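You operate a simulated robot arm through the tools that you are given. There is no shell and no other tool. Be economical: measure what you need, move in short steps, check, and stop when the job is done.

The job below is to be done with a simulated two-armed robot. You get a single attempt, and the scene is never put back.

Task
Hold the brass sleeve and screw the green screw into it tight.
Fine: first stand the sleeve on the spares shelf, at its end next to the filter door; last, stand it on the trap shelf. Set down upright: brass sleeve.

The check looks at the end state, three seconds after you hand in, the way a careful person would. Anything else that was tipped, shoved, dropped, spilled or broken makes it a failure.

Robot
Two 7-joint arms with two-finger parallel grippers on one trunk, on a base that drives. Base frame: it is fixed to the floor where the robot stands at the start and does not move with it; the origin is under the middle of the robot, x ahead of it, y to its left, z up; the surface under the hand at the start is at about z = 720. Readings come in mm, rad, newtons and seconds.
The left shoulder is at the start at [70, 134, 1126], the right one opposite. With the tool pointing down near the work surface each hand reaches from about 100 to 640 mm from the robot's upright axis, wherever it stands, measured 20 degrees to its own side. Places, roughly: sleeve port [500, -100, 800]; spares shelf [500, -100, 700]; trap shelf [800, 1100, 400]. Payload 1.57 kg a hand.
Tool frame (each hand has its own): the origin (TCP) lies between the finger pads and is the grasp point; the fingertips stand 30 mm ahead of it; z points along the fingers, y is the line along which they close. Largest opening 80 mm; finger width 17, thickness 12; the body of the gripper, 40 by 82 mm, starts 80 mm behind the TCP.
Orientation is that of the tool frame in the base frame, as [roll, pitch, yaw] about the fixed x, y, z axes, in that order (R = Rz(yaw) Ry(pitch) Rx(roll)). With the fingers straight down and closing along the base's y, the tool's x points along the base's -x, its y along +y and its z along -z.

Tools
- The arms move only by the tool drive_tool. It takes "left_moves", "right_moves" or both (then of equal length, played together; a hand with none holds still); each is text: rows parted by semicolons, each of 7 numbers parted by spaces: the turn, a rotation vector about the tool's x, y, z in units of 60 degrees (1.0 is 60 degrees), then the shift along the tool's x, y, z in units of 200 mm (1.0 is 200 mm), then the finger opening in mm, from 0 to 80. In form: wx wy wz dx dy dz gripper; .... A call has 1 to 8 rows; each row is the pose to reach, as a shift and turn from the pose commanded when the call began, along the tool's axes at that moment. A call with a number of a shift or a turn outside -1 to 1 is refused whole. Rows are played at 5 a second. More than 50 mm and 0.15 rad between two rows, or a gripper value outside its range, and nothing of the call is played. A pose out of reach is approached as far as the arm can. The call stops where the force on the tool passes 40 N (or 10 N more than at its start, if that is more) or the arm is blocked; 0.2 s more then pass. Each finger travels about 153 mm/s and halts on what it meets, pressing with about 42 N; the grip force reading is that of the motor and also rises with nothing between the fingers. The clock runs only during rows and for 0.2 s after the last one: add rows that repeat a pose to give the fingers time. It gives the time, the measured TCP pose, the force on the tool (base axes), the opening and the grip force at its end, in the units of the frame above (readings bear some noise), with the torque about the TCP (base axes, N m) and any sound that the robot's microphone picked up.
- Cameras (640 x 400 px; columns grow to the right, rows downward): "scene" is now at [129.8, -13.7, 1341.2]; the picture's right is [-0.15, -0.99, 0.00], its down [-0.68, 0.11, -0.72] and it looks along [0.71, -0.11, -0.69] (base axes); focal length 270 px, centre (320, 200). "left" rides on the left gripper at [72, 7, -122] in its tool frame; the picture's right is [-0.09, 1.00, 0.00], its down [-0.84, -0.08, -0.54] and it looks along [-0.54, -0.05, 0.84] (tool axes); focal length 238 px, centre (320, 200). "right" rides on the right gripper at [72, -7, -122] in its tool frame; the picture's right is [0.09, 1.00, 0.00], its down [-0.84, 0.08, -0.54] and it looks along [-0.54, 0.05, 0.84] (tool axes); focal length 238 px, centre (320, 200). There is no depth. A picture from a camera that has moved, and an enlarged one, comes with that camera's place and axes in the base frame and with its lens.
- grab_frame(camera): a new picture of that camera. The clock stands still meanwhile.
- slide_trunk(by): slides the trunk up (or, below 0, down) by that many mm; the arms and the scene camera ride with it, the base frame stays. It gives what a move gives, with no picture.
- drive_base(legs): drives the robot by 1 to 6 legs, each [ahead, left, turn to the left] in mm, mm and rad, along the robot's own axes; the way and the turn of a leg run together, so that a leg with both is an arc; at most 1500 mm and 3.142 rad a leg. The arms and the cameras ride along, it lands a little off, and it stops where it bumps. It gives what a move gives.
- turn_head(pan, tilt): turns the head with the scene camera to pan (to the left, within 1.501 rad either way) and tilt (down, from -0.506 to 1.204), counted from straight ahead of the robot. It gives what a move gives.
- enlarge(camera, box): a new picture of the part [left, top, right, bottom] of that camera's present view, enlarged. The clock stands still meanwhile.
- sign_off(): hands the job in; it is judged then, once.

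Go step by step. Nothing tells you exact positions but the pictures and the camera data: compare them with the known pose of the tool, close in by small moves and look again before you grip or let go. The budget is 120 turns and 100 pictures, counting those below and the enlarged ones. Unless the task says otherwise, let go and move clear before handing in, and close with one line.

The tools are called after "Call:" as name(argument=value, ...) on one line, values as JSON. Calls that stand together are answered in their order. drive_tool: Moves the arms, as the interface text tells. Its arguments: {"type":"object","properties":{"left_moves":{"type":"string"},"right_moves":{"type":"string"}},"required":[]} The other tools are called the same way: slide_trunk (by) slides the trunk up or down; drive_base (legs) drives the base; turn_head (pan, tilt) turns the head that bears the scene camera; grab_frame (camera) takes a picture; enlarge (camera, box) takes an enlarged picture of a part of a camera's view; sign_off () hands the job in.

At the start:

```text
time: 0.0
left_tcp_pos: [492.2, 185.5, 1010.2]
left_ee_rot: [-3.142, -0.001, -3.141]
left_ft_force: [0.2, -0.1, -0.3]
left_torque: [-0.01, 0.03, 0.05]
left_gripper_width: 80.0
left_grasp_force: 0.0
right_tcp_pos: [493.7, -238.5, 1044.0]
right_ee_rot: [-3.142, 0.001, 3.141]
right_ft_force: [0.1, 0.6, 0.1]
right_torque: [-0.03, -0.01, 0.02]
right_gripper_width: 79.8
right_grasp_force: 0.1
trunk travel left (down, up): [-700.0, 240.0]
robot x, y, heading: [-1.8, 0.0, 0.001]
head pan, tilt: [-0.154, 0.764]
```

scene: 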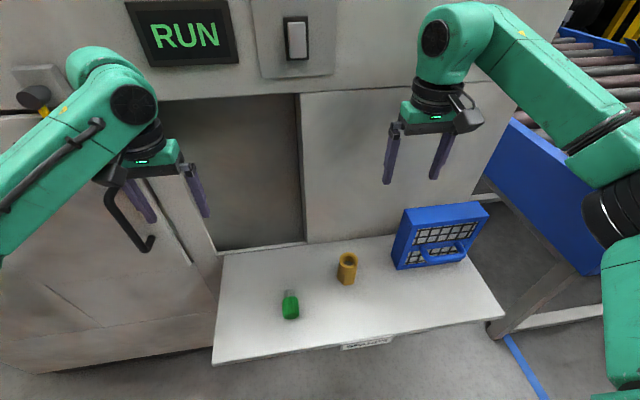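
right: 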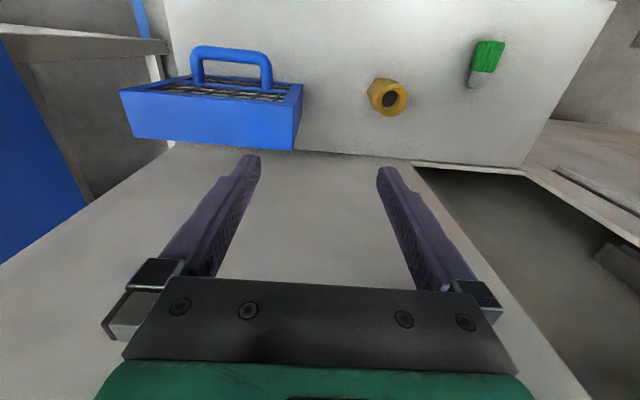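
left: 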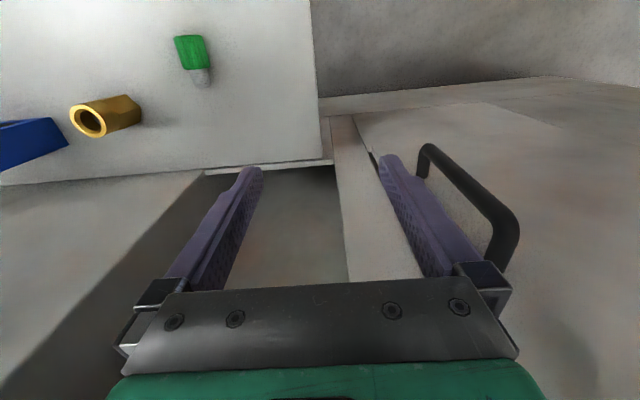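

The shelf ahead holds the green screw at about [426, 14], the brass sleeve at about [490, -139] and a blue filter basket. I'll look closer before moving.

Call:
enlarge(camera="scene", box=[200, 200, 520, 400])

Call:
enlarge(camera="right", box=[320, 0, 560, 150])

Call:
turn_head(pan=0.9, tilt=0.5)

Call:
grab_frame(camera="scene")

```text
2.00 times, centred on (360, 300) of scene
camera zoom: at [129.8, -13.7, 1341.2], right [-0.15, -0.99, 0.0], down [-0.68, 0.11, -0.72], along [0.71, -0.11, -0.69], focal length 541 px, centre (240, 0)
```

zoom: 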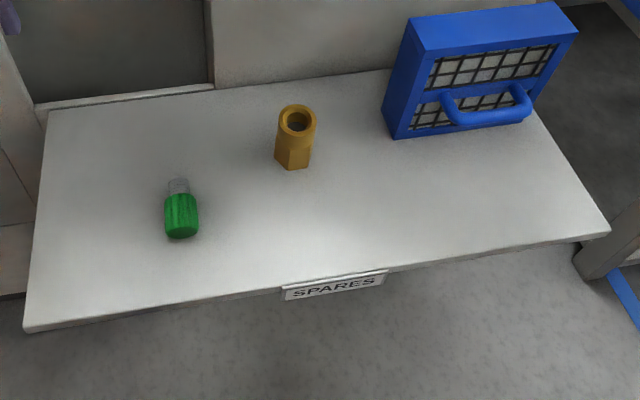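

```text
2.67 times, centred on (440, 75) of right
camera zoom: at [422.5, -245.7, 1166.6], right [-0.09, 1.0, 0.0], down [0.84, 0.08, 0.54], along [0.54, 0.05, -0.84], focal length 636 px, centre (0, 533)
```

zoom: 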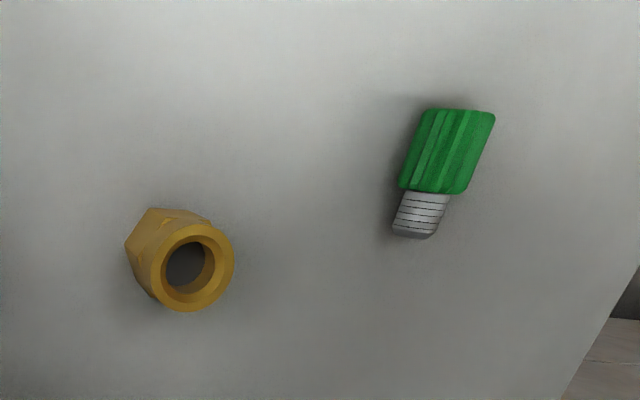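

```text
time: 1.3
left_tcp_pos: [493.7, 184.9, 1010.3]
left_ee_rot: [-3.141, 0.0, 3.141]
left_ft_force: [0.6, 0.7, 0.9]
left_torque: [0.01, -0.01, -0.01]
left_gripper_width: 80.1
left_grasp_force: 0.1
right_tcp_pos: [494.1, -239.1, 1044.3]
right_ee_rot: [3.141, -0.003, -3.141]
right_ft_force: [-0.2, 0.1, 0.3]
right_torque: [0.01, -0.01, 0.02]
right_gripper_width: 80.2
right_grasp_force: 0.1
trunk travel left (down, up): [-700.0, 240.0]
robot x, y, heading: [-0.4, -2.9, 0.002]
head pan, tilt: [0.901, 0.499]
```

```text
94 pictures are left
camera scene: at [105.1, 70.0, 1364.4], right [0.78, -0.62, 0.0], down [-0.3, -0.38, -0.88], along [0.55, 0.69, -0.48], focal length 270 px, centre (320, 200)
```

scene: 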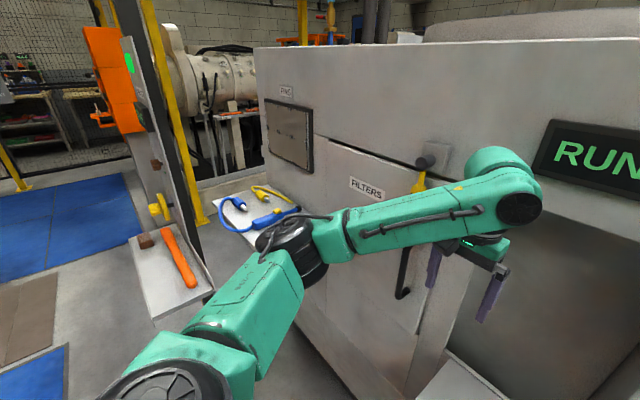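

The filter door is at the left end of the spares shelf, so the sleeve goes to about [450, 120] there. I'll aim the head at the parts and look closely at the hex flats, the screw axis and the filter box.

Call:
turn_head(pan=-0.1, tilt=0.95)

Call:
enlarge(camera="scene", box=[260, 120, 420, 220])

Call:
enlarge(camera="left", box=[40, 10, 240, 135])

```text
time: 2.6
left_tcp_pos: [494.0, 185.8, 1010.5]
left_ee_rot: [3.139, -0.001, 3.14]
left_ft_force: [-0.1, -0.8, -0.4]
left_torque: [-0.04, 0.01, 0.0]
left_gripper_width: 79.8
left_grasp_force: 0.1
right_tcp_pos: [493.4, -239.0, 1045.4]
right_ee_rot: [3.14, -0.001, 3.142]
right_ft_force: [-0.6, 0.1, 0.5]
right_torque: [0.01, -0.01, 0.0]
right_gripper_width: 80.1
right_grasp_force: 0.1
trunk travel left (down, up): [-700.0, 240.0]
robot x, y, heading: [3.0, -0.5, -0.008]
head pan, tilt: [-0.099, 0.949]
```

```text
4.00 times, centred on (340, 170) of scene
camera zoom: at [120.9, -8.4, 1326.9], right [-0.1, -1.0, 0.0], down [-0.81, 0.08, -0.58], along [0.58, -0.06, -0.81], focal length 1082 px, centre (240, 320)
```

zoom: 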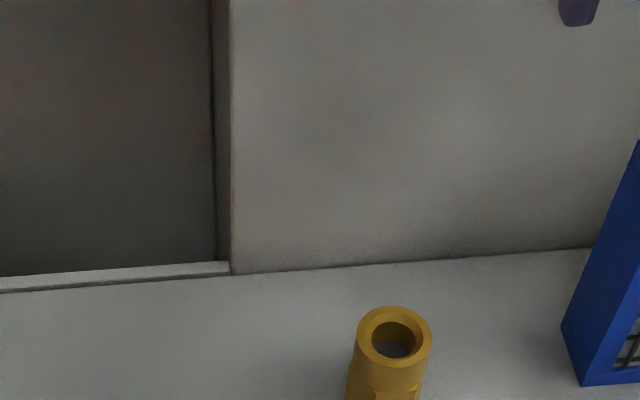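

```text
3.20 times, centred on (140, 72) of left
camera zoom: at [420.8, 192.0, 1131.7], right [0.09, 1.0, 0.0], down [0.84, -0.08, 0.54], along [0.54, -0.05, -0.84], focal length 763 px, centre (896, 608)
```

zoom: 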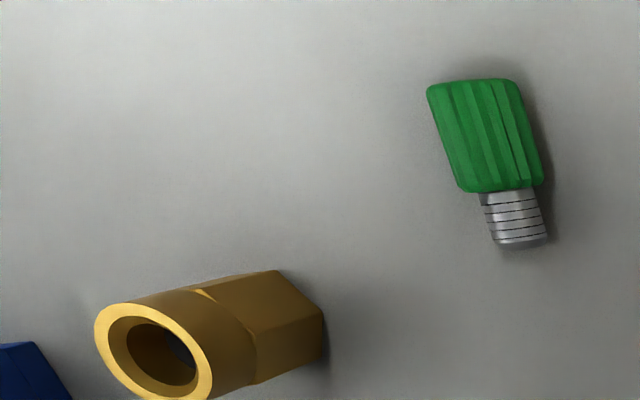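

The sleeve's rim is at about [476, -138, 797]. I'll take an enlarged view of the sleeve and of the screw.

Call:
enlarge(camera="scene", box=[240, 170, 400, 270])

Call:
enlarge(camera="right", box=[340, 20, 540, 145])

Call:
grab_frame(camera="scene")

```text
4.00 times, centred on (320, 220) of scene
camera zoom: at [120.9, -8.4, 1326.9], right [-0.1, -1.0, 0.0], down [-0.81, 0.08, -0.58], along [0.58, -0.06, -0.81], focal length 1082 px, centre (320, 120)
```

zoom: 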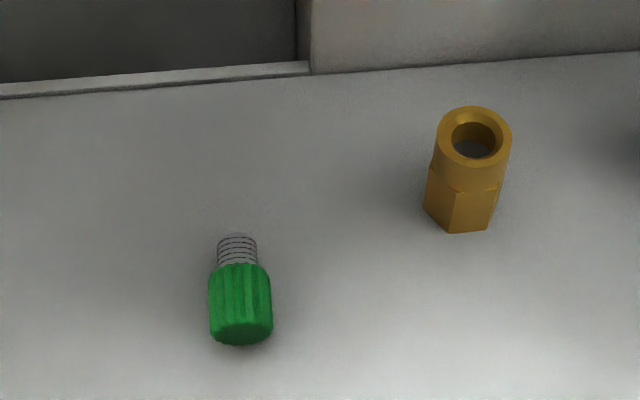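

```text
3.20 times, centred on (440, 82) of right
camera zoom: at [422.5, -245.7, 1166.6], right [-0.09, 1.0, 0.0], down [0.84, 0.08, 0.54], along [0.54, 0.05, -0.84], focal length 763 px, centre (-64, 576)
```

zoom: 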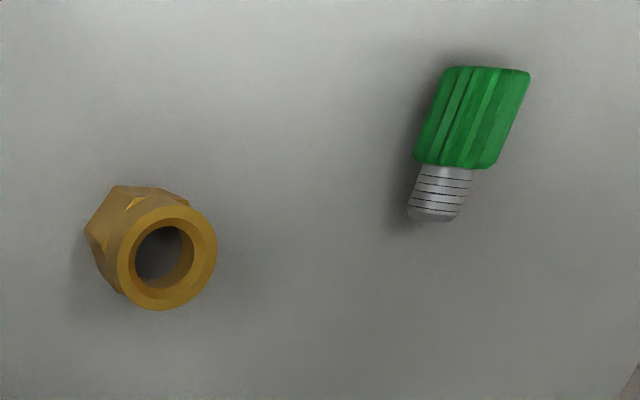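

```text
89 pictures are left
camera scene: at [120.9, -8.4, 1326.9], right [-0.1, -1.0, 0.0], down [-0.81, 0.08, -0.58], along [0.58, -0.06, -0.81], focal length 270 px, centre (320, 200)
```

scene: 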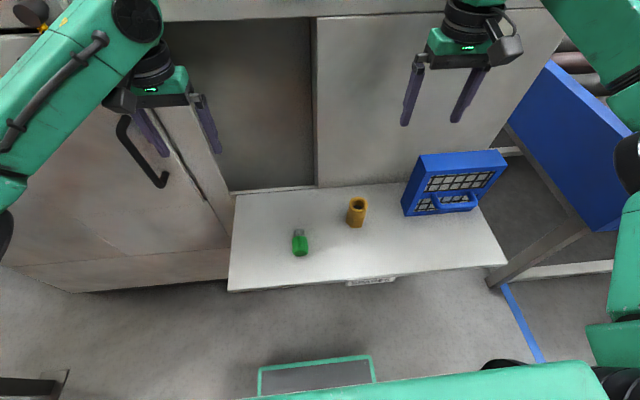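

The hex stands with its flats facing ±x, centred at about [479, -139], roughly 44 mm across and 77 mm tall. The left hand will hold it from the left side with fingers pointing toward -y and camera up, so first I yaw the left hand and bring the right hand back from the filter box.

Call:
drive_tool(left_moves="0 0 -0.125 0.04 0 0 80;0 0 -0.25 0.08 0 0 80;0 0 -0.375 0.12 0 0 80;0 0 -0.5 0.16 0 0 80;0 0 -0.625 0.2 0 0 80;0 0 -0.75 0.24 0 0 80;0 0 -0.875 0.28 0 0 80;0 0 -1 0.32 0 0 80", right_moves="0 0 0 0.085 0.025 0 80;0 0 0 0.17 0.05 0 80;0 0 0 0.255 0.075 0 80;0 0 0 0.34 0.1 0 80;0 0 0 0.425 0.125 0 80;0 0 0 0.51 0.15 0 80;0 0 0 0.595 0.175 0 80;0 0 0 0.68 0.2 0 80")

Call:
drive_tool(left_moves="0 0 -0.125 0 0 0 80;0 0 -0.25 0 0 0 80;0 0 -0.375 0 0 0 80;0 0 -0.5 0 0 0 80")

Call:
drive_tool(left_moves="0 0.125 0 0 0 0 80;0 0.25 0 0 0 0 80;0 0.375 0 0 0 0 80;0 0.5 0 0 0 0 80;0 0.625 0 0 0 0 80;0 0.75 0 0 0 0 80;0 0.875 0 0 0 0 80;0 1 0 0 0 0 80")

Call:
grab_frame(camera="scene")

```text
time: 4.4
left_tcp_pos: [428.8, 183.7, 1009.8]
left_ee_rot: [3.141, -0.001, -2.092]
left_ft_force: [-0.6, 0.3, 0.9]
left_torque: [-0.04, -0.02, 0.0]
left_gripper_width: 80.1
left_grasp_force: 0.1
right_tcp_pos: [357.2, -199.2, 1045.3]
right_ee_rot: [-3.14, 0.002, -3.141]
right_ft_force: [0.6, 0.2, 0.7]
right_torque: [0.0, 0.0, -0.02]
right_gripper_width: 80.1
right_grasp_force: 0.0
trunk travel left (down, up): [-700.0, 240.0]
robot x, y, heading: [-0.7, -1.3, -0.001]
head pan, tilt: [-0.099, 0.949]
```

```text
time: 5.4
left_tcp_pos: [429.6, 185.3, 1009.9]
left_ee_rot: [-3.141, -0.001, -1.57]
left_ft_force: [-0.2, 0.1, 0.4]
left_torque: [0.01, -0.01, 0.04]
left_gripper_width: 79.8
left_grasp_force: 0.0
right_tcp_pos: [358.3, -198.6, 1044.6]
right_ee_rot: [3.142, 0.001, 3.141]
right_ft_force: [-0.7, 0.1, -0.3]
right_torque: [-0.01, 0.02, -0.02]
right_gripper_width: 79.9
right_grasp_force: 0.2
trunk travel left (down, up): [-700.0, 240.0]
robot x, y, heading: [3.5, -2.4, 0.001]
head pan, tilt: [-0.099, 0.949]
```

```text
time: 7.2
left_tcp_pos: [428.7, 184.6, 1011.2]
left_ee_rot: [-3.14, -1.048, -1.569]
left_ft_force: [-1.3, 0.8, -0.3]
left_torque: [0.01, 0.02, 0.0]
left_gripper_width: 79.8
left_grasp_force: 0.0
right_tcp_pos: [358.0, -198.8, 1044.8]
right_ee_rot: [-3.141, 0.0, -3.141]
right_ft_force: [-0.3, 1.2, -0.3]
right_torque: [0.01, 0.02, -0.02]
right_gripper_width: 80.0
right_grasp_force: 0.1
trunk travel left (down, up): [-700.0, 240.0]
robot x, y, heading: [2.1, -0.1, -0.004]
head pan, tilt: [-0.099, 0.949]
```

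```text
88 pictures are left
camera scene: at [120.9, -7.9, 1326.9], right [-0.1, -1.0, 0.0], down [-0.81, 0.08, -0.58], along [0.58, -0.06, -0.81], focal length 270 px, centre (320, 200)
```

scene: 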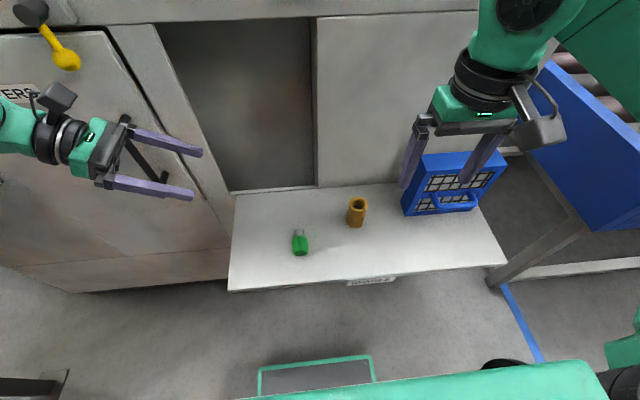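

Both arms took up their poses cleanly. I'll flatten the left hand to a 20° tilt and lower the trunk by 180 mm.

Call:
drive_tool(left_moves="0 0.08 0 0 0 0 80;0 0.167 0 0 0 0 80;0 0.167 0 0 0 0 80")

Call:
slide_trunk(by=-180)

Call:
grab_frame(camera="scene")

Call:
grab_frame(camera="left")

```text
time: 8.0
left_tcp_pos: [429.6, 183.8, 1011.2]
left_ee_rot: [3.14, -1.226, -1.57]
left_ft_force: [-0.4, 0.4, 0.9]
left_torque: [0.01, -0.02, 0.0]
left_gripper_width: 79.8
left_grasp_force: 0.0
right_tcp_pos: [358.1, -198.8, 1044.4]
right_ee_rot: [3.141, 0.001, 3.141]
right_ft_force: [0.7, -0.3, 0.1]
right_torque: [0.0, 0.02, 0.02]
right_gripper_width: 80.1
right_grasp_force: 0.1
trunk travel left (down, up): [-700.0, 240.0]
robot x, y, heading: [2.0, 3.0, -0.005]
head pan, tilt: [-0.099, 0.949]
```

```text
time: 10.0
left_tcp_pos: [429.2, 185.5, 831.2]
left_ee_rot: [-3.139, -1.221, -1.571]
left_ft_force: [0.0, 1.5, -0.4]
left_torque: [0.02, -0.02, -0.02]
left_gripper_width: 80.1
left_grasp_force: 0.1
right_tcp_pos: [357.7, -198.3, 863.9]
right_ee_rot: [3.142, 0.002, 3.141]
right_ft_force: [0.1, -0.9, 0.4]
right_torque: [0.02, 0.03, 0.01]
right_gripper_width: 80.1
right_grasp_force: 0.1
trunk travel left (down, up): [-520.0, 420.0]
robot x, y, heading: [-1.2, -2.0, 0.002]
head pan, tilt: [-0.099, 0.949]
```

```text
87 pictures are left
camera scene: at [120.6, -8.4, 1146.9], right [-0.1, -1.0, 0.0], down [-0.81, 0.08, -0.58], along [0.58, -0.06, -0.81], focal length 270 px, centre (320, 200)
```

scene: 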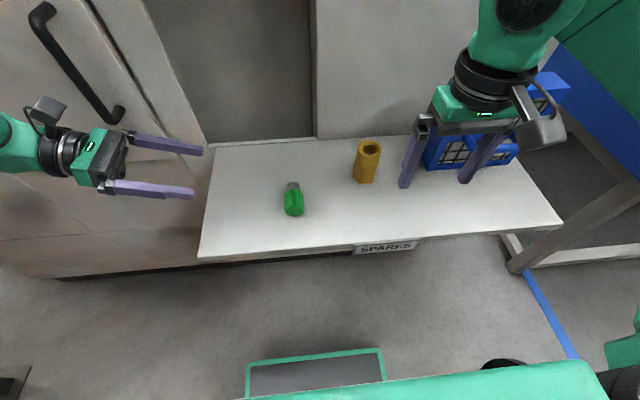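

```text
86 pictures are left
camera left: at [421.9, 275.1, 939.1], right [-1.0, 0.03, -0.09], down [0.08, 0.8, -0.6], along [0.05, -0.61, -0.79], focal length 238 px, centre (320, 200)
```

left: 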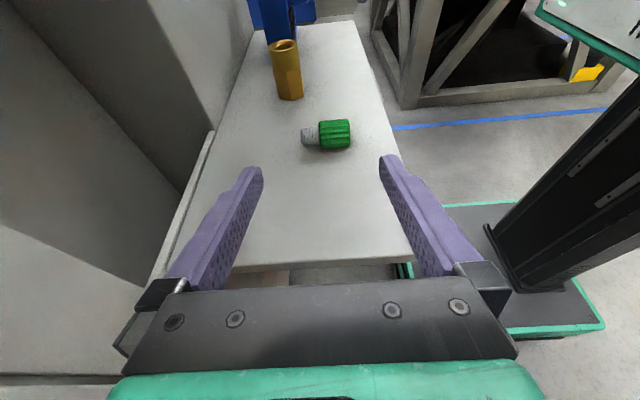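

The sleeve estimate holds up at x≈478, y≈-139, rim z≈797. I'll move the left hand over to a pre-grasp point 100 mm back along the fingers.

Call:
drive_tool(left_moves="0 0 0 0.064 -0.0625 0.176 80;0 0 0 0.128 -0.125 0.352 80;0 0 0 0.193 -0.1875 0.528 80;0 0 0 0.257 -0.25 0.705 80")

Call:
drive_tool(left_moves="0 0 0 -0.025 0 0.22 80;0 0 0 -0.051 0 0.4445 80;0 0 0 -0.051 0 0.4445 80")

Call:
grab_frame(camera="left")

Call:
grab_frame(camera="scene")

```text
time: 11.0
left_tcp_pos: [480.4, 32.3, 831.9]
left_ee_rot: [3.14, -1.223, -1.566]
left_ft_force: [-0.4, -0.8, 0.0]
left_torque: [-0.02, -0.01, -0.01]
left_gripper_width: 80.2
left_grasp_force: 0.0
right_tcp_pos: [359.7, -199.1, 864.1]
right_ee_rot: [3.139, 0.0, 3.14]
right_ft_force: [0.6, -0.9, 0.0]
right_torque: [0.01, 0.02, 0.02]
right_gripper_width: 79.8
right_grasp_force: 0.0
trunk travel left (down, up): [-520.0, 420.0]
robot x, y, heading: [1.0, -1.9, -0.001]
head pan, tilt: [-0.099, 0.949]
```

```text
time: 11.8
left_tcp_pos: [481.1, -45.3, 791.4]
left_ee_rot: [3.141, -1.221, -1.569]
left_ft_force: [-0.7, 0.2, 0.1]
left_torque: [-0.01, -0.01, 0.0]
left_gripper_width: 79.9
left_grasp_force: 0.2
right_tcp_pos: [358.1, -198.4, 865.1]
right_ee_rot: [-3.141, -0.002, 3.141]
right_ft_force: [0.4, -0.3, -0.5]
right_torque: [0.0, -0.01, -0.01]
right_gripper_width: 80.1
right_grasp_force: 0.0
trunk travel left (down, up): [-520.0, 420.0]
robot x, y, heading: [1.9, 0.0, -0.0]
head pan, tilt: [-0.099, 0.949]
```

```text
85 pictures are left
camera left: at [472.5, 44.5, 899.0], right [-1.0, 0.03, -0.09], down [0.08, 0.8, -0.6], along [0.05, -0.61, -0.79], focal length 238 px, centre (320, 200)
```

left: 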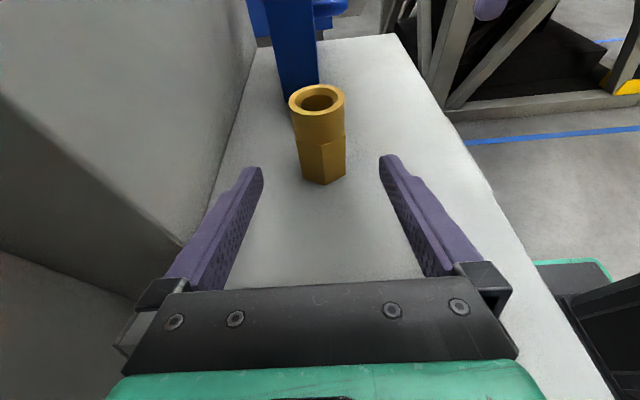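

```text
84 pictures are left
camera scene: at [120.6, -8.1, 1146.9], right [-0.1, -1.0, 0.0], down [-0.81, 0.08, -0.58], along [0.58, -0.06, -0.81], focal length 270 px, centre (320, 200)
```

scene: 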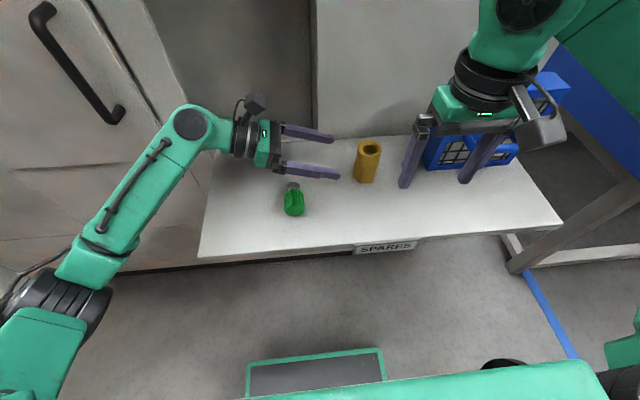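

Everything lines up: a vertex faces the hand and the flats sit between the fingers. I'll advance 98 mm along the fingers and look again.

Call:
drive_tool(left_moves="0 0 0 0 0.005 0.125 80;0 0 0 0 0.01 0.25 80;0 0 0 0 0.015 0.37 80;0 0 0 0 0.015 0.49 80;0 0 0 0 0.015 0.49 80")

Call:
grab_frame(camera="left")

```text
time: 13.0
left_tcp_pos: [478.2, -137.2, 757.5]
left_ee_rot: [3.141, -1.223, -1.57]
left_ft_force: [-0.5, 0.0, 0.4]
left_torque: [-0.03, 0.0, -0.01]
left_gripper_width: 79.9
left_grasp_force: 0.1
right_tcp_pos: [358.7, -198.0, 864.7]
right_ee_rot: [3.141, -0.001, 3.141]
right_ft_force: [0.5, 0.6, -0.3]
right_torque: [-0.01, 0.02, 0.02]
right_gripper_width: 80.1
right_grasp_force: 0.0
trunk travel left (down, up): [-520.0, 420.0]
robot x, y, heading: [4.2, -3.8, -0.003]
head pan, tilt: [-0.099, 0.949]
```

```text
83 pictures are left
camera left: at [469.6, -46.9, 865.7], right [-1.0, 0.03, -0.09], down [0.08, 0.8, -0.6], along [0.05, -0.61, -0.79], focal length 238 px, centre (320, 200)
```

left: 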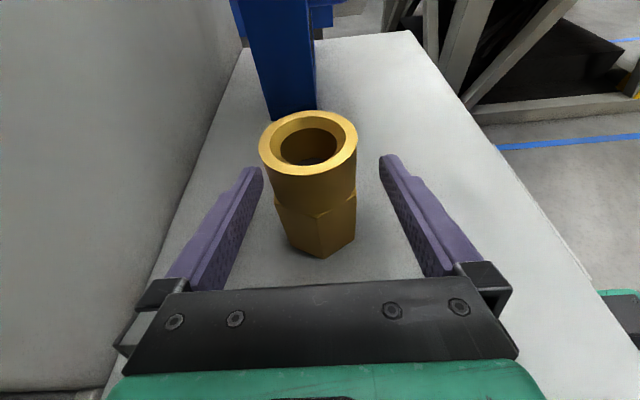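

The sleeve is centred between the pads and the hex tops out at about z 768. I'll drop 5 mm and close.

Call:
drive_tool(left_moves="0 0 0 -0.023 0 0.0085 80;0 0 0 -0.023 0 0.0085 60;0 0 0 -0.023 0 0.0085 48;0 0 0 -0.023 0 0.0085 36;0 0 0 -0.023 0 0.0085 30;0 0 0 -0.023 0 0.0085 30")

Call:
grab_frame(camera="left")

```text
time: 14.4
left_tcp_pos: [477.4, -137.3, 752.9]
left_ee_rot: [3.14, -1.22, -1.569]
left_ft_force: [-0.3, -0.4, 0.6]
left_torque: [-0.05, 0.02, -0.01]
left_gripper_width: 43.3
left_grasp_force: 41.5
right_tcp_pos: [359.5, -198.2, 864.3]
right_ee_rot: [3.141, 0.001, 3.141]
right_ft_force: [0.4, 0.1, 1.3]
right_torque: [0.02, 0.02, -0.02]
right_gripper_width: 79.8
right_grasp_force: 0.0
trunk travel left (down, up): [-520.0, 420.0]
robot x, y, heading: [-0.7, -0.2, 0.003]
head pan, tilt: [-0.099, 0.949]
```

```text
82 pictures are left
camera left: at [469.3, -47.1, 860.8], right [-1.0, 0.03, -0.09], down [0.08, 0.8, -0.6], along [0.05, -0.61, -0.79], focal length 238 px, centre (320, 200)
```

left: 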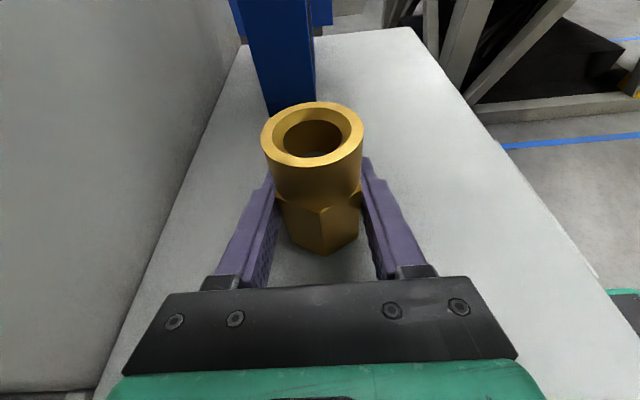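

The grip is firm at 43.3 mm across the flats. I'll lift and then carry it toward the filter-door end, yawing 30° on the way.

Call:
drive_tool(left_moves="0 0 0 0.14 0 -0.051 30;0 0 0 0.28 0 -0.102 30;0 0 0 0.423 0 -0.154 30")

Call:
drive_tool(left_moves="0.094 0 -0.034 -0.051 0.0375 -0.141 30;0.188 0 -0.068 -0.103 0.075 -0.282 30;0.282 0 -0.103 -0.154 0.1125 -0.423 30;0.376 0 -0.137 -0.206 0.15 -0.564 30;0.47 0 -0.171 -0.257 0.1875 -0.705 30;0.47 0 -0.171 -0.257 0.1875 -0.705 30")

Call:
grab_frame(camera="scene")

```text
time: 15.2
left_tcp_pos: [476.9, -136.9, 842.9]
left_ee_rot: [3.141, -1.22, -1.568]
left_ft_force: [0.8, -0.4, -1.4]
left_torque: [-0.04, -0.04, -0.03]
left_gripper_width: 43.4
left_grasp_force: 42.2
right_tcp_pos: [357.9, -198.9, 864.9]
right_ee_rot: [3.141, -0.001, -3.141]
right_ft_force: [0.3, 0.1, 0.6]
right_torque: [-0.02, -0.03, 0.02]
right_gripper_width: 80.2
right_grasp_force: 0.1
trunk travel left (down, up): [-520.0, 420.0]
robot x, y, heading: [-0.6, -1.7, 0.001]
head pan, tilt: [-0.099, 0.949]
```

```text
time: 16.6
left_tcp_pos: [439.4, 13.9, 842.1]
left_ee_rot: [3.139, -1.221, -1.043]
left_ft_force: [0.0, 0.8, -2.2]
left_torque: [-0.04, 0.0, -0.02]
left_gripper_width: 43.9
left_grasp_force: 42.2
right_tcp_pos: [357.4, -198.0, 864.0]
right_ee_rot: [-3.14, 0.0, -3.14]
right_ft_force: [0.6, -0.1, 0.4]
right_torque: [0.02, 0.0, -0.01]
right_gripper_width: 79.9
right_grasp_force: 0.0
trunk travel left (down, up): [-520.0, 420.0]
robot x, y, heading: [-1.2, -0.3, 0.002]
head pan, tilt: [-0.099, 0.949]
```

```text
81 pictures are left
camera scene: at [121.4, -8.6, 1146.8], right [-0.1, -1.0, 0.0], down [-0.81, 0.08, -0.58], along [0.58, -0.06, -0.81], focal length 270 px, centre (320, 200)
```

scene: 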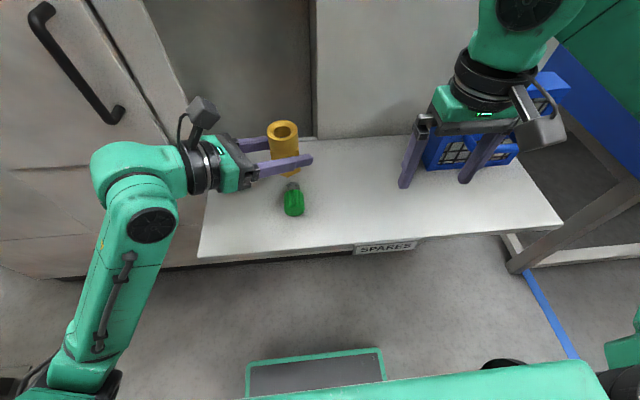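

The sleeve is in the air over the screw. I'll carry on to y≈115 and lower it onto the shelf.

Call:
drive_tool(left_moves="0 0 0 -0.05 -0.083 -0.136 30;0 0 0 -0.099 -0.167 -0.271 30;0 0 0 -0.148 -0.25 -0.407 30;0 0 0 -0.148 -0.25 -0.407 30")

Call:
drive_tool(left_moves="0 0 0 -0.103 0 0.0375 30;0 0 0 -0.206 0 0.075 30;0 0 0 -0.309 0 0.1125 30;0 0 0 -0.38 0 0.138 30;0 0 0 -0.411 0 0.1495 30;0 0 0 -0.411 0 0.1495 30")

Call:
grab_frame(camera="scene")

Call:
grab_frame(camera="right")

```text
time: 17.6
left_tcp_pos: [438.5, 112.8, 841.9]
left_ee_rot: [3.139, -1.223, -1.045]
left_ft_force: [-0.4, -0.3, -2.3]
left_torque: [-0.03, -0.03, -0.03]
left_gripper_width: 43.7
left_grasp_force: 42.1
right_tcp_pos: [358.1, -198.1, 863.8]
right_ee_rot: [-3.141, -0.001, -3.14]
right_ft_force: [0.6, -0.3, -0.2]
right_torque: [0.03, 0.0, -0.01]
right_gripper_width: 80.2
right_grasp_force: 0.0
trunk travel left (down, up): [-520.0, 420.0]
robot x, y, heading: [0.5, 1.2, -0.003]
head pan, tilt: [-0.099, 0.949]
```

```text
time: 19.0
left_tcp_pos: [438.8, 113.0, 753.8]
left_ee_rot: [3.139, -1.222, -1.044]
left_ft_force: [0.6, -1.4, -2.3]
left_torque: [0.0, 0.02, 0.0]
left_gripper_width: 43.5
left_grasp_force: 41.7
right_tcp_pos: [357.7, -198.2, 864.0]
right_ee_rot: [-3.141, 0.0, -3.141]
right_ft_force: [-0.5, -0.2, -0.4]
right_torque: [-0.05, -0.02, 0.03]
right_gripper_width: 80.0
right_grasp_force: 0.1
trunk travel left (down, up): [-520.0, 420.0]
robot x, y, heading: [-6.0, 2.3, 0.002]
head pan, tilt: [-0.099, 0.949]
```

```text
80 pictures are left
camera scene: at [120.9, -8.4, 1146.9], right [-0.1, -1.0, 0.0], down [-0.81, 0.08, -0.58], along [0.58, -0.06, -0.81], focal length 270 px, centre (320, 200)
```

scene: 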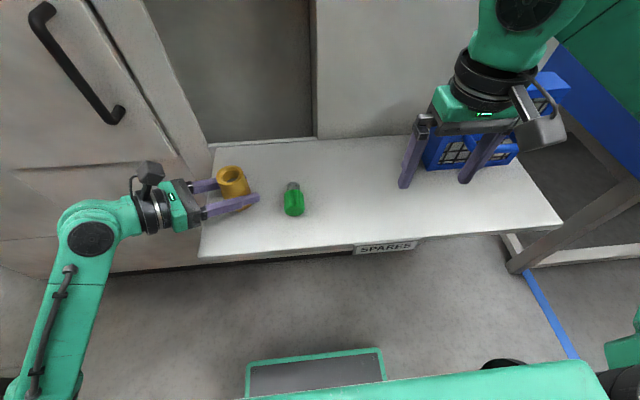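

```text
79 pictures are left
camera right: at [286.7, -205.5, 986.4], right [-0.09, 1.0, 0.0], down [0.84, 0.08, 0.54], along [0.54, 0.05, -0.84], focal length 238 px, centre (320, 200)
```

right: 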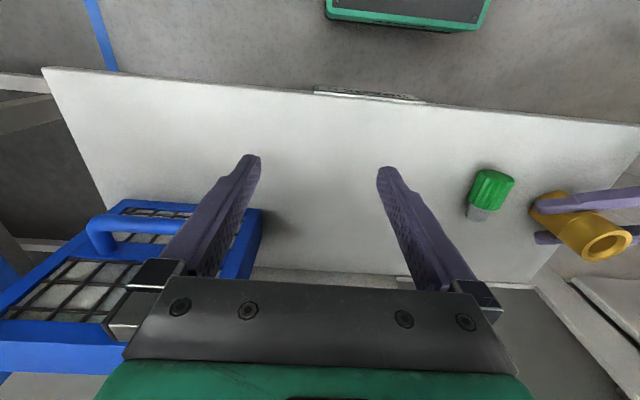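

The sleeve hovers about a millimetre above the shelf at [439, 113]. I'll lower until it touches, release so that it stands, and regrip so the left hand is ready to hold.

Call:
drive_tool(left_moves="0 0 0 -0.004 0 0.0015 30;0 0 0 -0.007 0 0.0025 30;0 0 0 -0.007 0 0.0025 30;0 0 0 -0.007 0 0.0025 60;0 0 0 -0.007 0 0.0025 60")

Call:
enlarge(camera="scene", box=[180, 120, 340, 220])

Call:
drive_tool(left_moves="0 0 0 0 0 0 45;0 0 0 0 0 0 30;0 0 0 0 0 0 30;0 0 0 0 0 0 30")

```text
time: 20.2
left_tcp_pos: [439.1, 112.3, 754.1]
left_ee_rot: [3.141, -1.222, -1.045]
left_ft_force: [0.2, -0.4, -0.2]
left_torque: [0.02, -0.01, -0.03]
left_gripper_width: 60.1
left_grasp_force: 0.0
right_tcp_pos: [357.8, -199.3, 863.5]
right_ee_rot: [-3.14, 0.0, 3.141]
right_ft_force: [-0.1, 0.3, -0.7]
right_torque: [-0.01, 0.02, 0.03]
right_gripper_width: 80.1
right_grasp_force: 0.1
trunk travel left (down, up): [-520.0, 420.0]
robot x, y, heading: [-3.9, -0.9, -0.002]
head pan, tilt: [-0.099, 0.949]
```

```text
4.00 times, centred on (260, 170) of scene
camera zoom: at [120.7, -8.4, 1146.9], right [-0.1, -1.0, 0.0], down [-0.81, 0.08, -0.58], along [0.58, -0.06, -0.81], focal length 1082 px, centre (560, 320)
```

zoom: 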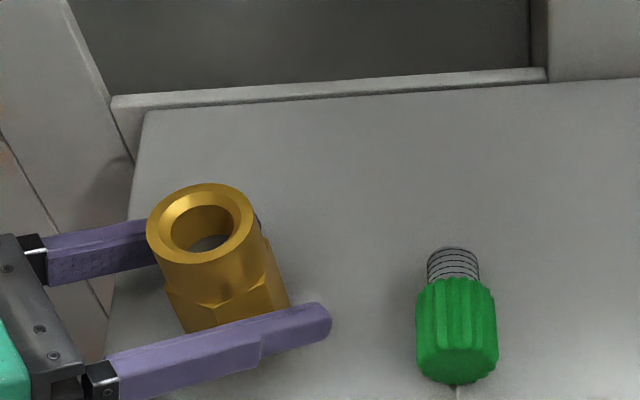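

```text
time: 21.2
left_tcp_pos: [439.0, 112.3, 754.2]
left_ee_rot: [3.139, -1.222, -1.045]
left_ft_force: [1.0, -0.4, 0.5]
left_torque: [0.03, -0.01, -0.03]
left_gripper_width: 43.5
left_grasp_force: 42.3
right_tcp_pos: [357.9, -198.4, 863.4]
right_ee_rot: [3.141, -0.001, 3.14]
right_ft_force: [-0.6, 0.1, -0.5]
right_torque: [0.0, 0.01, -0.02]
right_gripper_width: 80.2
right_grasp_force: 0.1
trunk travel left (down, up): [-520.0, 420.0]
robot x, y, heading: [-1.4, 0.2, -0.001]
head pan, tilt: [-0.099, 0.949]
```

The sleeve now stands at the filter-door end with its axis at about [438, 113], and the left hand is holding its flats. Next I bring the right hand over the screw, tilted 30° forward, with its head at about x 394–427, y≈10.

Call:
drive_tool(right_moves="0 -0.1 0 -0.044 0.1 0 70;0 -0.2 0 -0.088 0.2 0 58;0 -0.3 0 -0.132 0.3 0 58;0 -0.4 0 -0.176 0.4 0 58;0 -0.5 0 -0.22 0.5 0 58")

Call:
drive_tool(right_moves="0 0 0 0.025 0.135 0.043 58;0 0 0 0.05 0.27 0.086 58;0 0 0 0.075 0.405 0.13 58;0 0 0 0.1 0.5425 0.173 58;0 0 0 0.1 0.5425 0.173 58")

Call:
grab_frame(camera="right")

Call:
grab_frame(camera="scene")

```text
time: 22.4
left_tcp_pos: [438.9, 112.9, 753.7]
left_ee_rot: [3.141, -1.221, -1.044]
left_ft_force: [0.5, 1.1, 0.4]
left_torque: [0.03, 0.01, 0.03]
left_gripper_width: 43.8
left_grasp_force: 42.1
right_tcp_pos: [402.9, -98.6, 864.3]
right_ee_rot: [-3.141, 0.526, 3.14]
right_ft_force: [-0.3, 0.2, 0.1]
right_torque: [-0.05, -0.02, 0.03]
right_gripper_width: 58.1
right_grasp_force: 0.0
trunk travel left (down, up): [-520.0, 420.0]
robot x, y, heading: [0.8, 4.2, -0.001]
head pan, tilt: [-0.099, 0.949]
```

```text
time: 23.6
left_tcp_pos: [438.7, 113.3, 752.1]
left_ee_rot: [3.14, -1.221, -1.046]
left_ft_force: [-0.6, -0.5, 0.2]
left_torque: [-0.04, -0.05, -0.02]
left_gripper_width: 43.6
left_grasp_force: 42.1
right_tcp_pos: [402.6, 10.2, 824.1]
right_ee_rot: [-3.141, 0.523, 3.139]
right_ft_force: [0.6, 1.2, 0.2]
right_torque: [0.01, 0.02, 0.02]
right_gripper_width: 57.9
right_grasp_force: 0.0
trunk travel left (down, up): [-520.0, 420.0]
robot x, y, heading: [-1.1, -1.4, -0.001]
head pan, tilt: [-0.099, 0.949]
```

```text
77 pictures are left
camera right: at [280.0, 3.7, 893.7], right [-0.08, 1.0, -0.05], down [0.45, 0.08, 0.89], along [0.89, 0.05, -0.46], focal length 238 px, centre (320, 200)
```

right: 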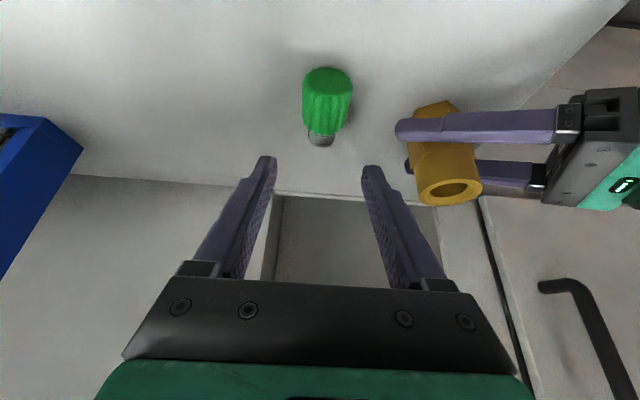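

```text
76 pictures are left
camera scene: at [120.6, -8.6, 1146.9], right [-0.1, -1.0, 0.0], down [-0.81, 0.08, -0.58], along [0.58, -0.06, -0.81], focal length 270 px, centre (320, 200)
```

scene: 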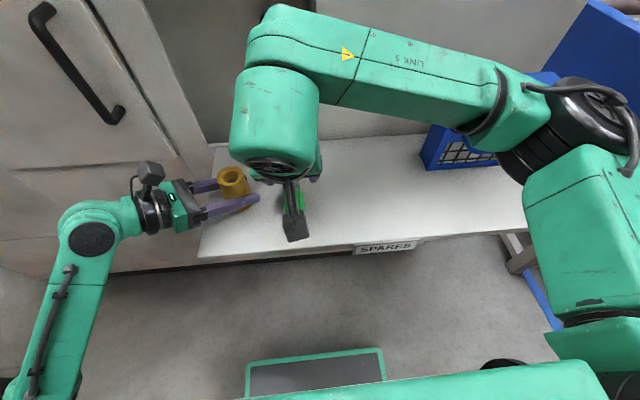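

The screw's axis is at y≈10, with the head centred near x 410 and straight between the fingers. I'll go straight down to z≈754 and look before gripping.

Call:
drive_tool(right_moves="0 0 0 0.044 0 0.076 58;0 0 0 0.088 0 0.152 58;0 0 0 0.132 0 0.229 58;0 0 0 0.176 0 0.305 58;0 0 0 0.176 0 0.305 58")

Call:
grab_frame(camera="right")

```text
time: 24.8
left_tcp_pos: [438.0, 112.7, 753.4]
left_ee_rot: [3.14, -1.222, -1.045]
left_ft_force: [-0.6, 0.3, 0.9]
left_torque: [0.03, 0.02, 0.03]
left_gripper_width: 43.5
left_grasp_force: 41.6
right_tcp_pos: [401.7, 10.3, 753.8]
right_ee_rot: [3.141, 0.523, -3.141]
right_ft_force: [-0.1, 0.4, -0.2]
right_torque: [0.03, 0.0, 0.0]
right_gripper_width: 58.0
right_grasp_force: 0.1
trunk travel left (down, up): [-520.0, 420.0]
robot x, y, heading: [0.2, 0.8, -0.003]
head pan, tilt: [-0.099, 0.949]
```

```text
75 pictures are left
camera right: at [279.1, 3.5, 823.4], right [-0.08, 1.0, -0.05], down [0.45, 0.08, 0.89], along [0.89, 0.05, -0.46], focal length 238 px, centre (320, 200)
```

right: 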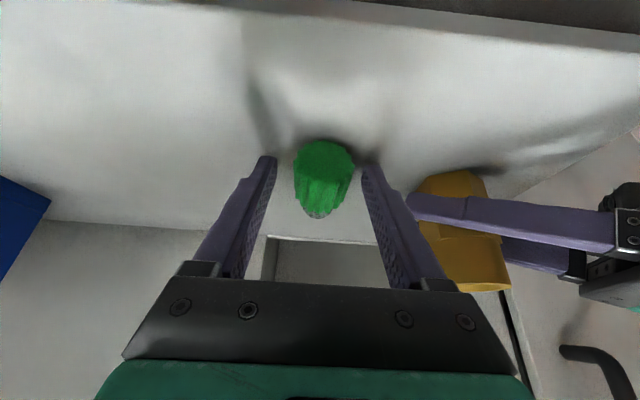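

The head sits between the fingertips. I'll close on it and lift a little to check.

Call:
drive_tool(right_moves="0 0 0 0 0 0 45;0 0 0 0 0 0 30;0 0 0 0 0 0 25;0 0 0 0 0 0 25")

Call:
drive_tool(right_moves="0 0 0 -0.1 0 -0.173 25;0 0 0 -0.2 0 -0.346 25;0 0 0 -0.3 0 -0.52 25;0 0 0 -0.3 0 -0.52 25")

Call:
grab_frame(camera="right")

```text
time: 25.8
left_tcp_pos: [439.0, 113.3, 753.2]
left_ee_rot: [3.14, -1.221, -1.044]
left_ft_force: [0.7, -0.2, 0.1]
left_torque: [0.01, 0.0, -0.04]
left_gripper_width: 43.6
left_grasp_force: 42.0
right_tcp_pos: [401.5, 10.1, 754.4]
right_ee_rot: [3.141, 0.523, -3.141]
right_ft_force: [-0.6, -0.6, 1.4]
right_torque: [-0.03, -0.01, 0.0]
right_gripper_width: 34.9
right_grasp_force: 41.8
trunk travel left (down, up): [-520.0, 420.0]
robot x, y, heading: [-4.8, 1.4, 0.001]
head pan, tilt: [-0.099, 0.949]
```

```text
time: 26.8
left_tcp_pos: [438.1, 113.7, 753.3]
left_ee_rot: [3.14, -1.221, -1.044]
left_ft_force: [-0.4, 0.2, 0.0]
left_torque: [0.0, -0.01, 0.01]
left_gripper_width: 43.7
left_grasp_force: 41.6
right_tcp_pos: [402.4, 10.7, 874.4]
right_ee_rot: [-3.141, 0.523, 3.142]
right_ft_force: [-0.1, 0.5, -0.5]
right_torque: [0.0, 0.0, -0.02]
right_gripper_width: 34.7
right_grasp_force: 42.2
trunk travel left (down, up): [-520.0, 420.0]
robot x, y, heading: [-0.8, -1.9, -0.002]
head pan, tilt: [-0.099, 0.949]
```

```text
74 pictures are left
camera right: at [279.5, 3.3, 943.6], right [-0.08, 1.0, -0.05], down [0.45, 0.08, 0.89], along [0.89, 0.05, -0.46], focal length 238 px, centre (320, 200)
```

right: 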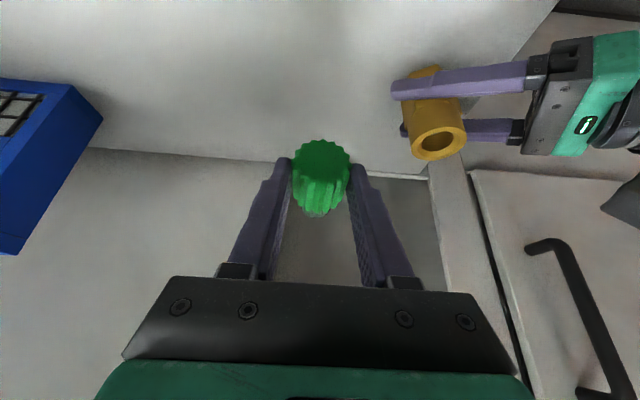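

The screw is held securely at 34.8 mm. Now I turn the right hand so the screw points tip-down: back to vertical, yaw -110°, then tilt to horizontal-left.

Call:
drive_tool(right_moves="0 0.125 0 -0.0125 -0.0875 -0.022 25;0 0.25 0 -0.025 -0.175 -0.044 25;0 0.375 0 -0.0375 -0.2625 -0.065 25;0 0.5 0 -0.05 -0.35 -0.087 25")

Call:
drive_tool(right_moves="0 0 0.125 0 0 0 25;0 0 0.25 0 0 0 25;0 0 0.375 0 0 0 25;0 0 0.5 0 0 0 25;0 0 0.625 0 0 0 25;0 0 0.75 0 0 0 25;0 0 0.875 0 0 0 25;0 0 1 0 0 0 25")

Call:
drive_tool(right_moves="0 0 0.12 0 0 0 25;0 0 0.24 0 0 0 25;0 0 0.36 0 0 0 25;0 0 0.48 0 0 0 25;0 0 0.6 0 0 0 25;0 0 0.72 0 0 0 25;0 0 0.833 0 0 0 25")

Call:
drive_tool(right_moves="0 0.125 0 0 0 0 25;0 0.25 0 0 0 0 25;0 0.375 0 0 0 0 25;0 0.5 0 0 0 0 25;0 0.625 0 0 0 0 25;0 0.75 0 0 0 0 25;0 0.875 0 0 0 0 25;0 1 0 0 0 0 25")

Call:
grab_frame(camera="scene")

Call:
grab_frame(camera="right")

```text
time: 27.8
left_tcp_pos: [439.5, 111.3, 753.6]
left_ee_rot: [3.14, -1.222, -1.044]
left_ft_force: [0.2, -0.9, 0.6]
left_torque: [0.0, -0.07, -0.02]
left_gripper_width: 43.8
left_grasp_force: 42.2
right_tcp_pos: [402.7, -60.7, 894.6]
right_ee_rot: [-3.141, -0.001, 3.14]
right_ft_force: [0.0, 0.7, -0.8]
right_torque: [-0.03, -0.01, -0.01]
right_gripper_width: 34.9
right_grasp_force: 42.4
trunk travel left (down, up): [-520.0, 420.0]
robot x, y, heading: [-0.7, -2.7, -0.001]
head pan, tilt: [-0.099, 0.949]
```

```text
time: 29.6
left_tcp_pos: [438.5, 113.1, 752.2]
left_ee_rot: [3.139, -1.22, -1.046]
left_ft_force: [0.4, -0.1, 0.5]
left_torque: [-0.03, 0.0, 0.02]
left_gripper_width: 43.7
left_grasp_force: 41.8
right_tcp_pos: [402.4, -58.9, 894.4]
right_ee_rot: [3.141, -0.001, 2.091]
right_ft_force: [-0.2, -0.1, -0.8]
right_torque: [-0.01, -0.01, 0.01]
right_gripper_width: 34.8
right_grasp_force: 42.1
trunk travel left (down, up): [-520.0, 420.0]
robot x, y, heading: [-0.1, -3.7, 0.003]
head pan, tilt: [-0.099, 0.949]
```

```text
time: 31.2
left_tcp_pos: [438.7, 112.9, 754.3]
left_ee_rot: [3.141, -1.223, -1.047]
left_ft_force: [-0.3, 1.0, 0.7]
left_torque: [0.04, 0.01, -0.02]
left_gripper_width: 43.5
left_grasp_force: 42.3
right_tcp_pos: [401.8, -60.3, 893.9]
right_ee_rot: [-3.141, 0.001, 1.22]
right_ft_force: [0.1, -0.4, -0.6]
right_torque: [0.0, 0.02, 0.02]
right_gripper_width: 34.9
right_grasp_force: 42.0
trunk travel left (down, up): [-520.0, 420.0]
robot x, y, heading: [2.1, 0.1, -0.001]
head pan, tilt: [-0.099, 0.949]
```

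```text
time: 33.0
left_tcp_pos: [438.0, 112.6, 754.7]
left_ee_rot: [3.14, -1.221, -1.046]
left_ft_force: [-1.0, -1.5, 1.2]
left_torque: [-0.09, -0.01, -0.01]
left_gripper_width: 43.6
left_grasp_force: 42.0
right_tcp_pos: [403.1, -60.1, 894.5]
right_ee_rot: [3.141, -1.05, 1.224]
right_ft_force: [-0.4, 0.6, -1.0]
right_torque: [-0.02, 0.01, 0.01]
right_gripper_width: 34.7
right_grasp_force: 41.8
trunk travel left (down, up): [-520.0, 420.0]
robot x, y, heading: [-1.9, 0.0, -0.001]
head pan, tilt: [-0.099, 0.949]
```

```text
73 pictures are left
camera scene: at [120.6, -8.7, 1146.9], right [-0.1, -1.0, 0.0], down [-0.81, 0.08, -0.58], along [0.58, -0.06, -0.81], focal length 270 px, centre (320, 200)
```

scene: 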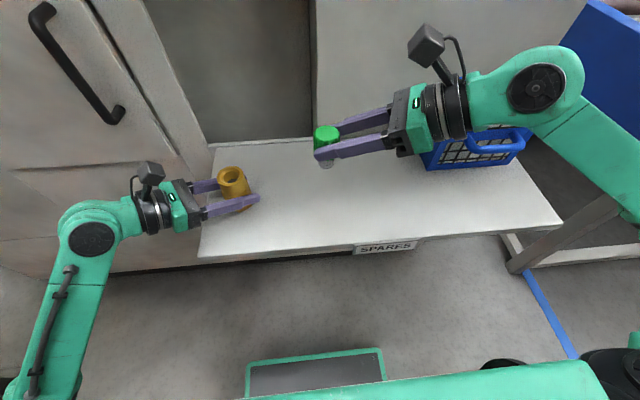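

```text
72 pictures are left
camera right: at [372.0, -124.1, 1017.3], right [0.95, -0.3, 0.08], down [-0.23, -0.86, -0.46], along [0.2, 0.41, -0.89], focal length 238 px, centre (320, 200)
```

right: 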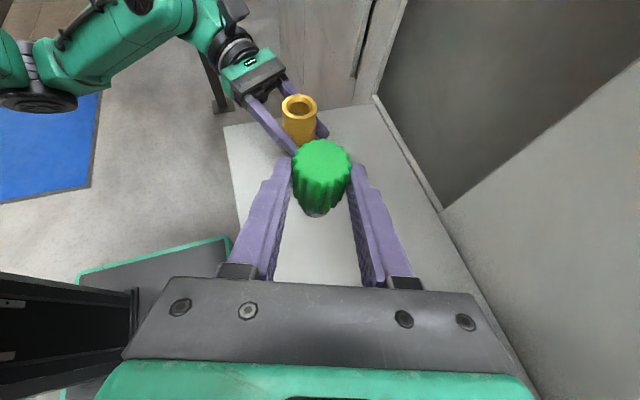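

The screw now hangs tip-down in the right hand. I'll enlarge both views to measure how vertical it is and where its tip sits relative to the hole.

Call:
enlarge(camera="scene", box=[200, 100, 360, 200])

Call:
enlarge(camera="left", box=[160, 0, 480, 200])

```text
4.00 times, centred on (280, 150) of scene
camera zoom: at [120.6, -8.7, 1146.9], right [-0.1, -1.0, 0.0], down [-0.81, 0.08, -0.58], along [0.58, -0.06, -0.81], focal length 1082 px, centre (480, 400)
```

zoom: 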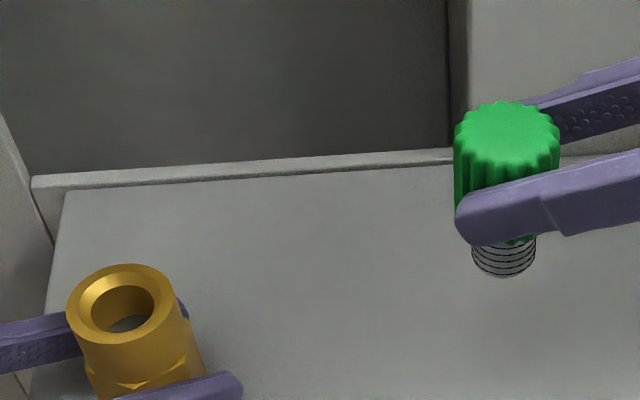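

```text
2.00 times, centred on (320, 100) of left
camera zoom: at [387.1, 187.3, 861.8], right [-0.88, -0.47, -0.09], down [-0.33, 0.73, -0.6], along [0.35, -0.5, -0.79], focal length 477 px, centre (320, 400)
```

zoom: 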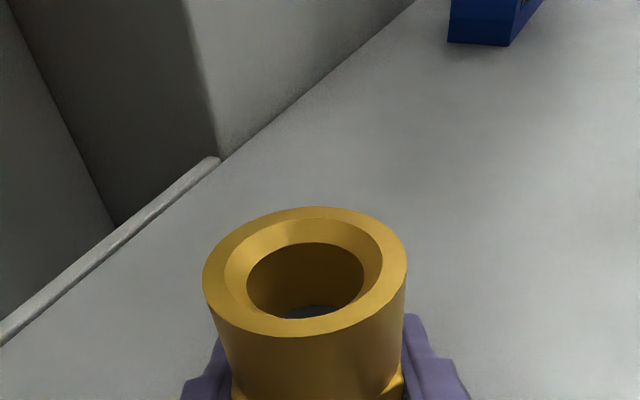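

The screw hangs vertical with its tip at about [407.5, -46.5, 836], and the hole axis is at about [437.3, 113.3] with the rim at z 797. I'll move the tip above the hole, leaving about 15 mm clearance.

Call:
drive_tool(right_moves="0 0 0 0.0585 -0.0267 0.151 25;0 0 0 0.117 -0.0534 0.303 25;0 0 0 0.1755 -0.08 0.454 25;0 0 0 0.234 -0.107 0.606 25;0 0 0 0.2925 -0.1335 0.757 25;0 0 0 0.2925 -0.1335 0.757 25")

Call:
enlarge(camera="scene", box=[160, 100, 320, 200])

Call:
enlarge(camera="left", box=[160, 0, 480, 200])

```text
time: 34.4
left_tcp_pos: [437.2, 112.3, 753.3]
left_ee_rot: [3.139, -1.221, -1.046]
left_ft_force: [0.0, 0.0, -0.3]
left_torque: [-0.02, -0.04, 0.03]
left_gripper_width: 43.5
left_grasp_force: 41.8
right_tcp_pos: [432.2, 99.9, 869.0]
right_ee_rot: [3.141, -1.044, 1.222]
right_ft_force: [0.2, -0.4, -0.4]
right_torque: [0.01, 0.01, 0.01]
right_gripper_width: 35.0
right_grasp_force: 41.9
trunk travel left (down, up): [-520.0, 420.0]
robot x, y, heading: [-0.3, -2.4, -0.001]
head pan, tilt: [-0.099, 0.949]
```

```text
4.00 times, centred on (240, 150) of scene
camera zoom: at [120.7, -8.6, 1146.9], right [-0.1, -1.0, 0.0], down [-0.81, 0.08, -0.58], along [0.58, -0.06, -0.81], focal length 1082 px, centre (640, 400)
```

zoom: 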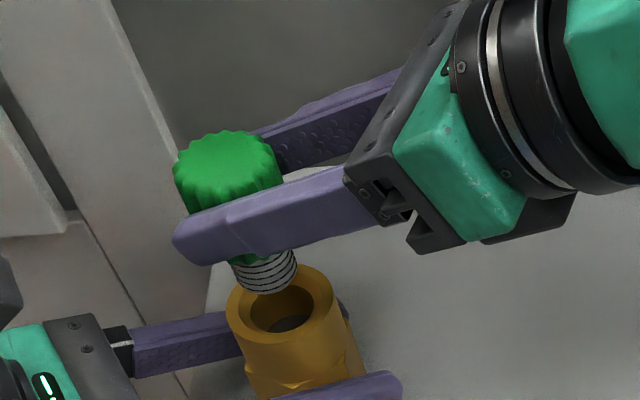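

```text
2.00 times, centred on (320, 100) of left
camera zoom: at [387.2, 187.5, 861.8], right [-0.88, -0.47, -0.09], down [-0.33, 0.73, -0.6], along [0.35, -0.5, -0.79], focal length 477 px, centre (320, 400)
```

zoom: 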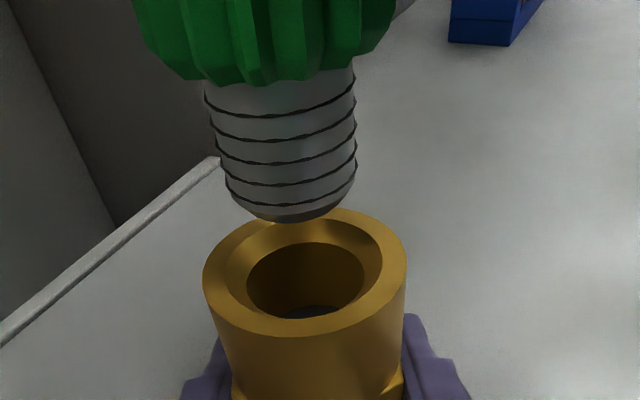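

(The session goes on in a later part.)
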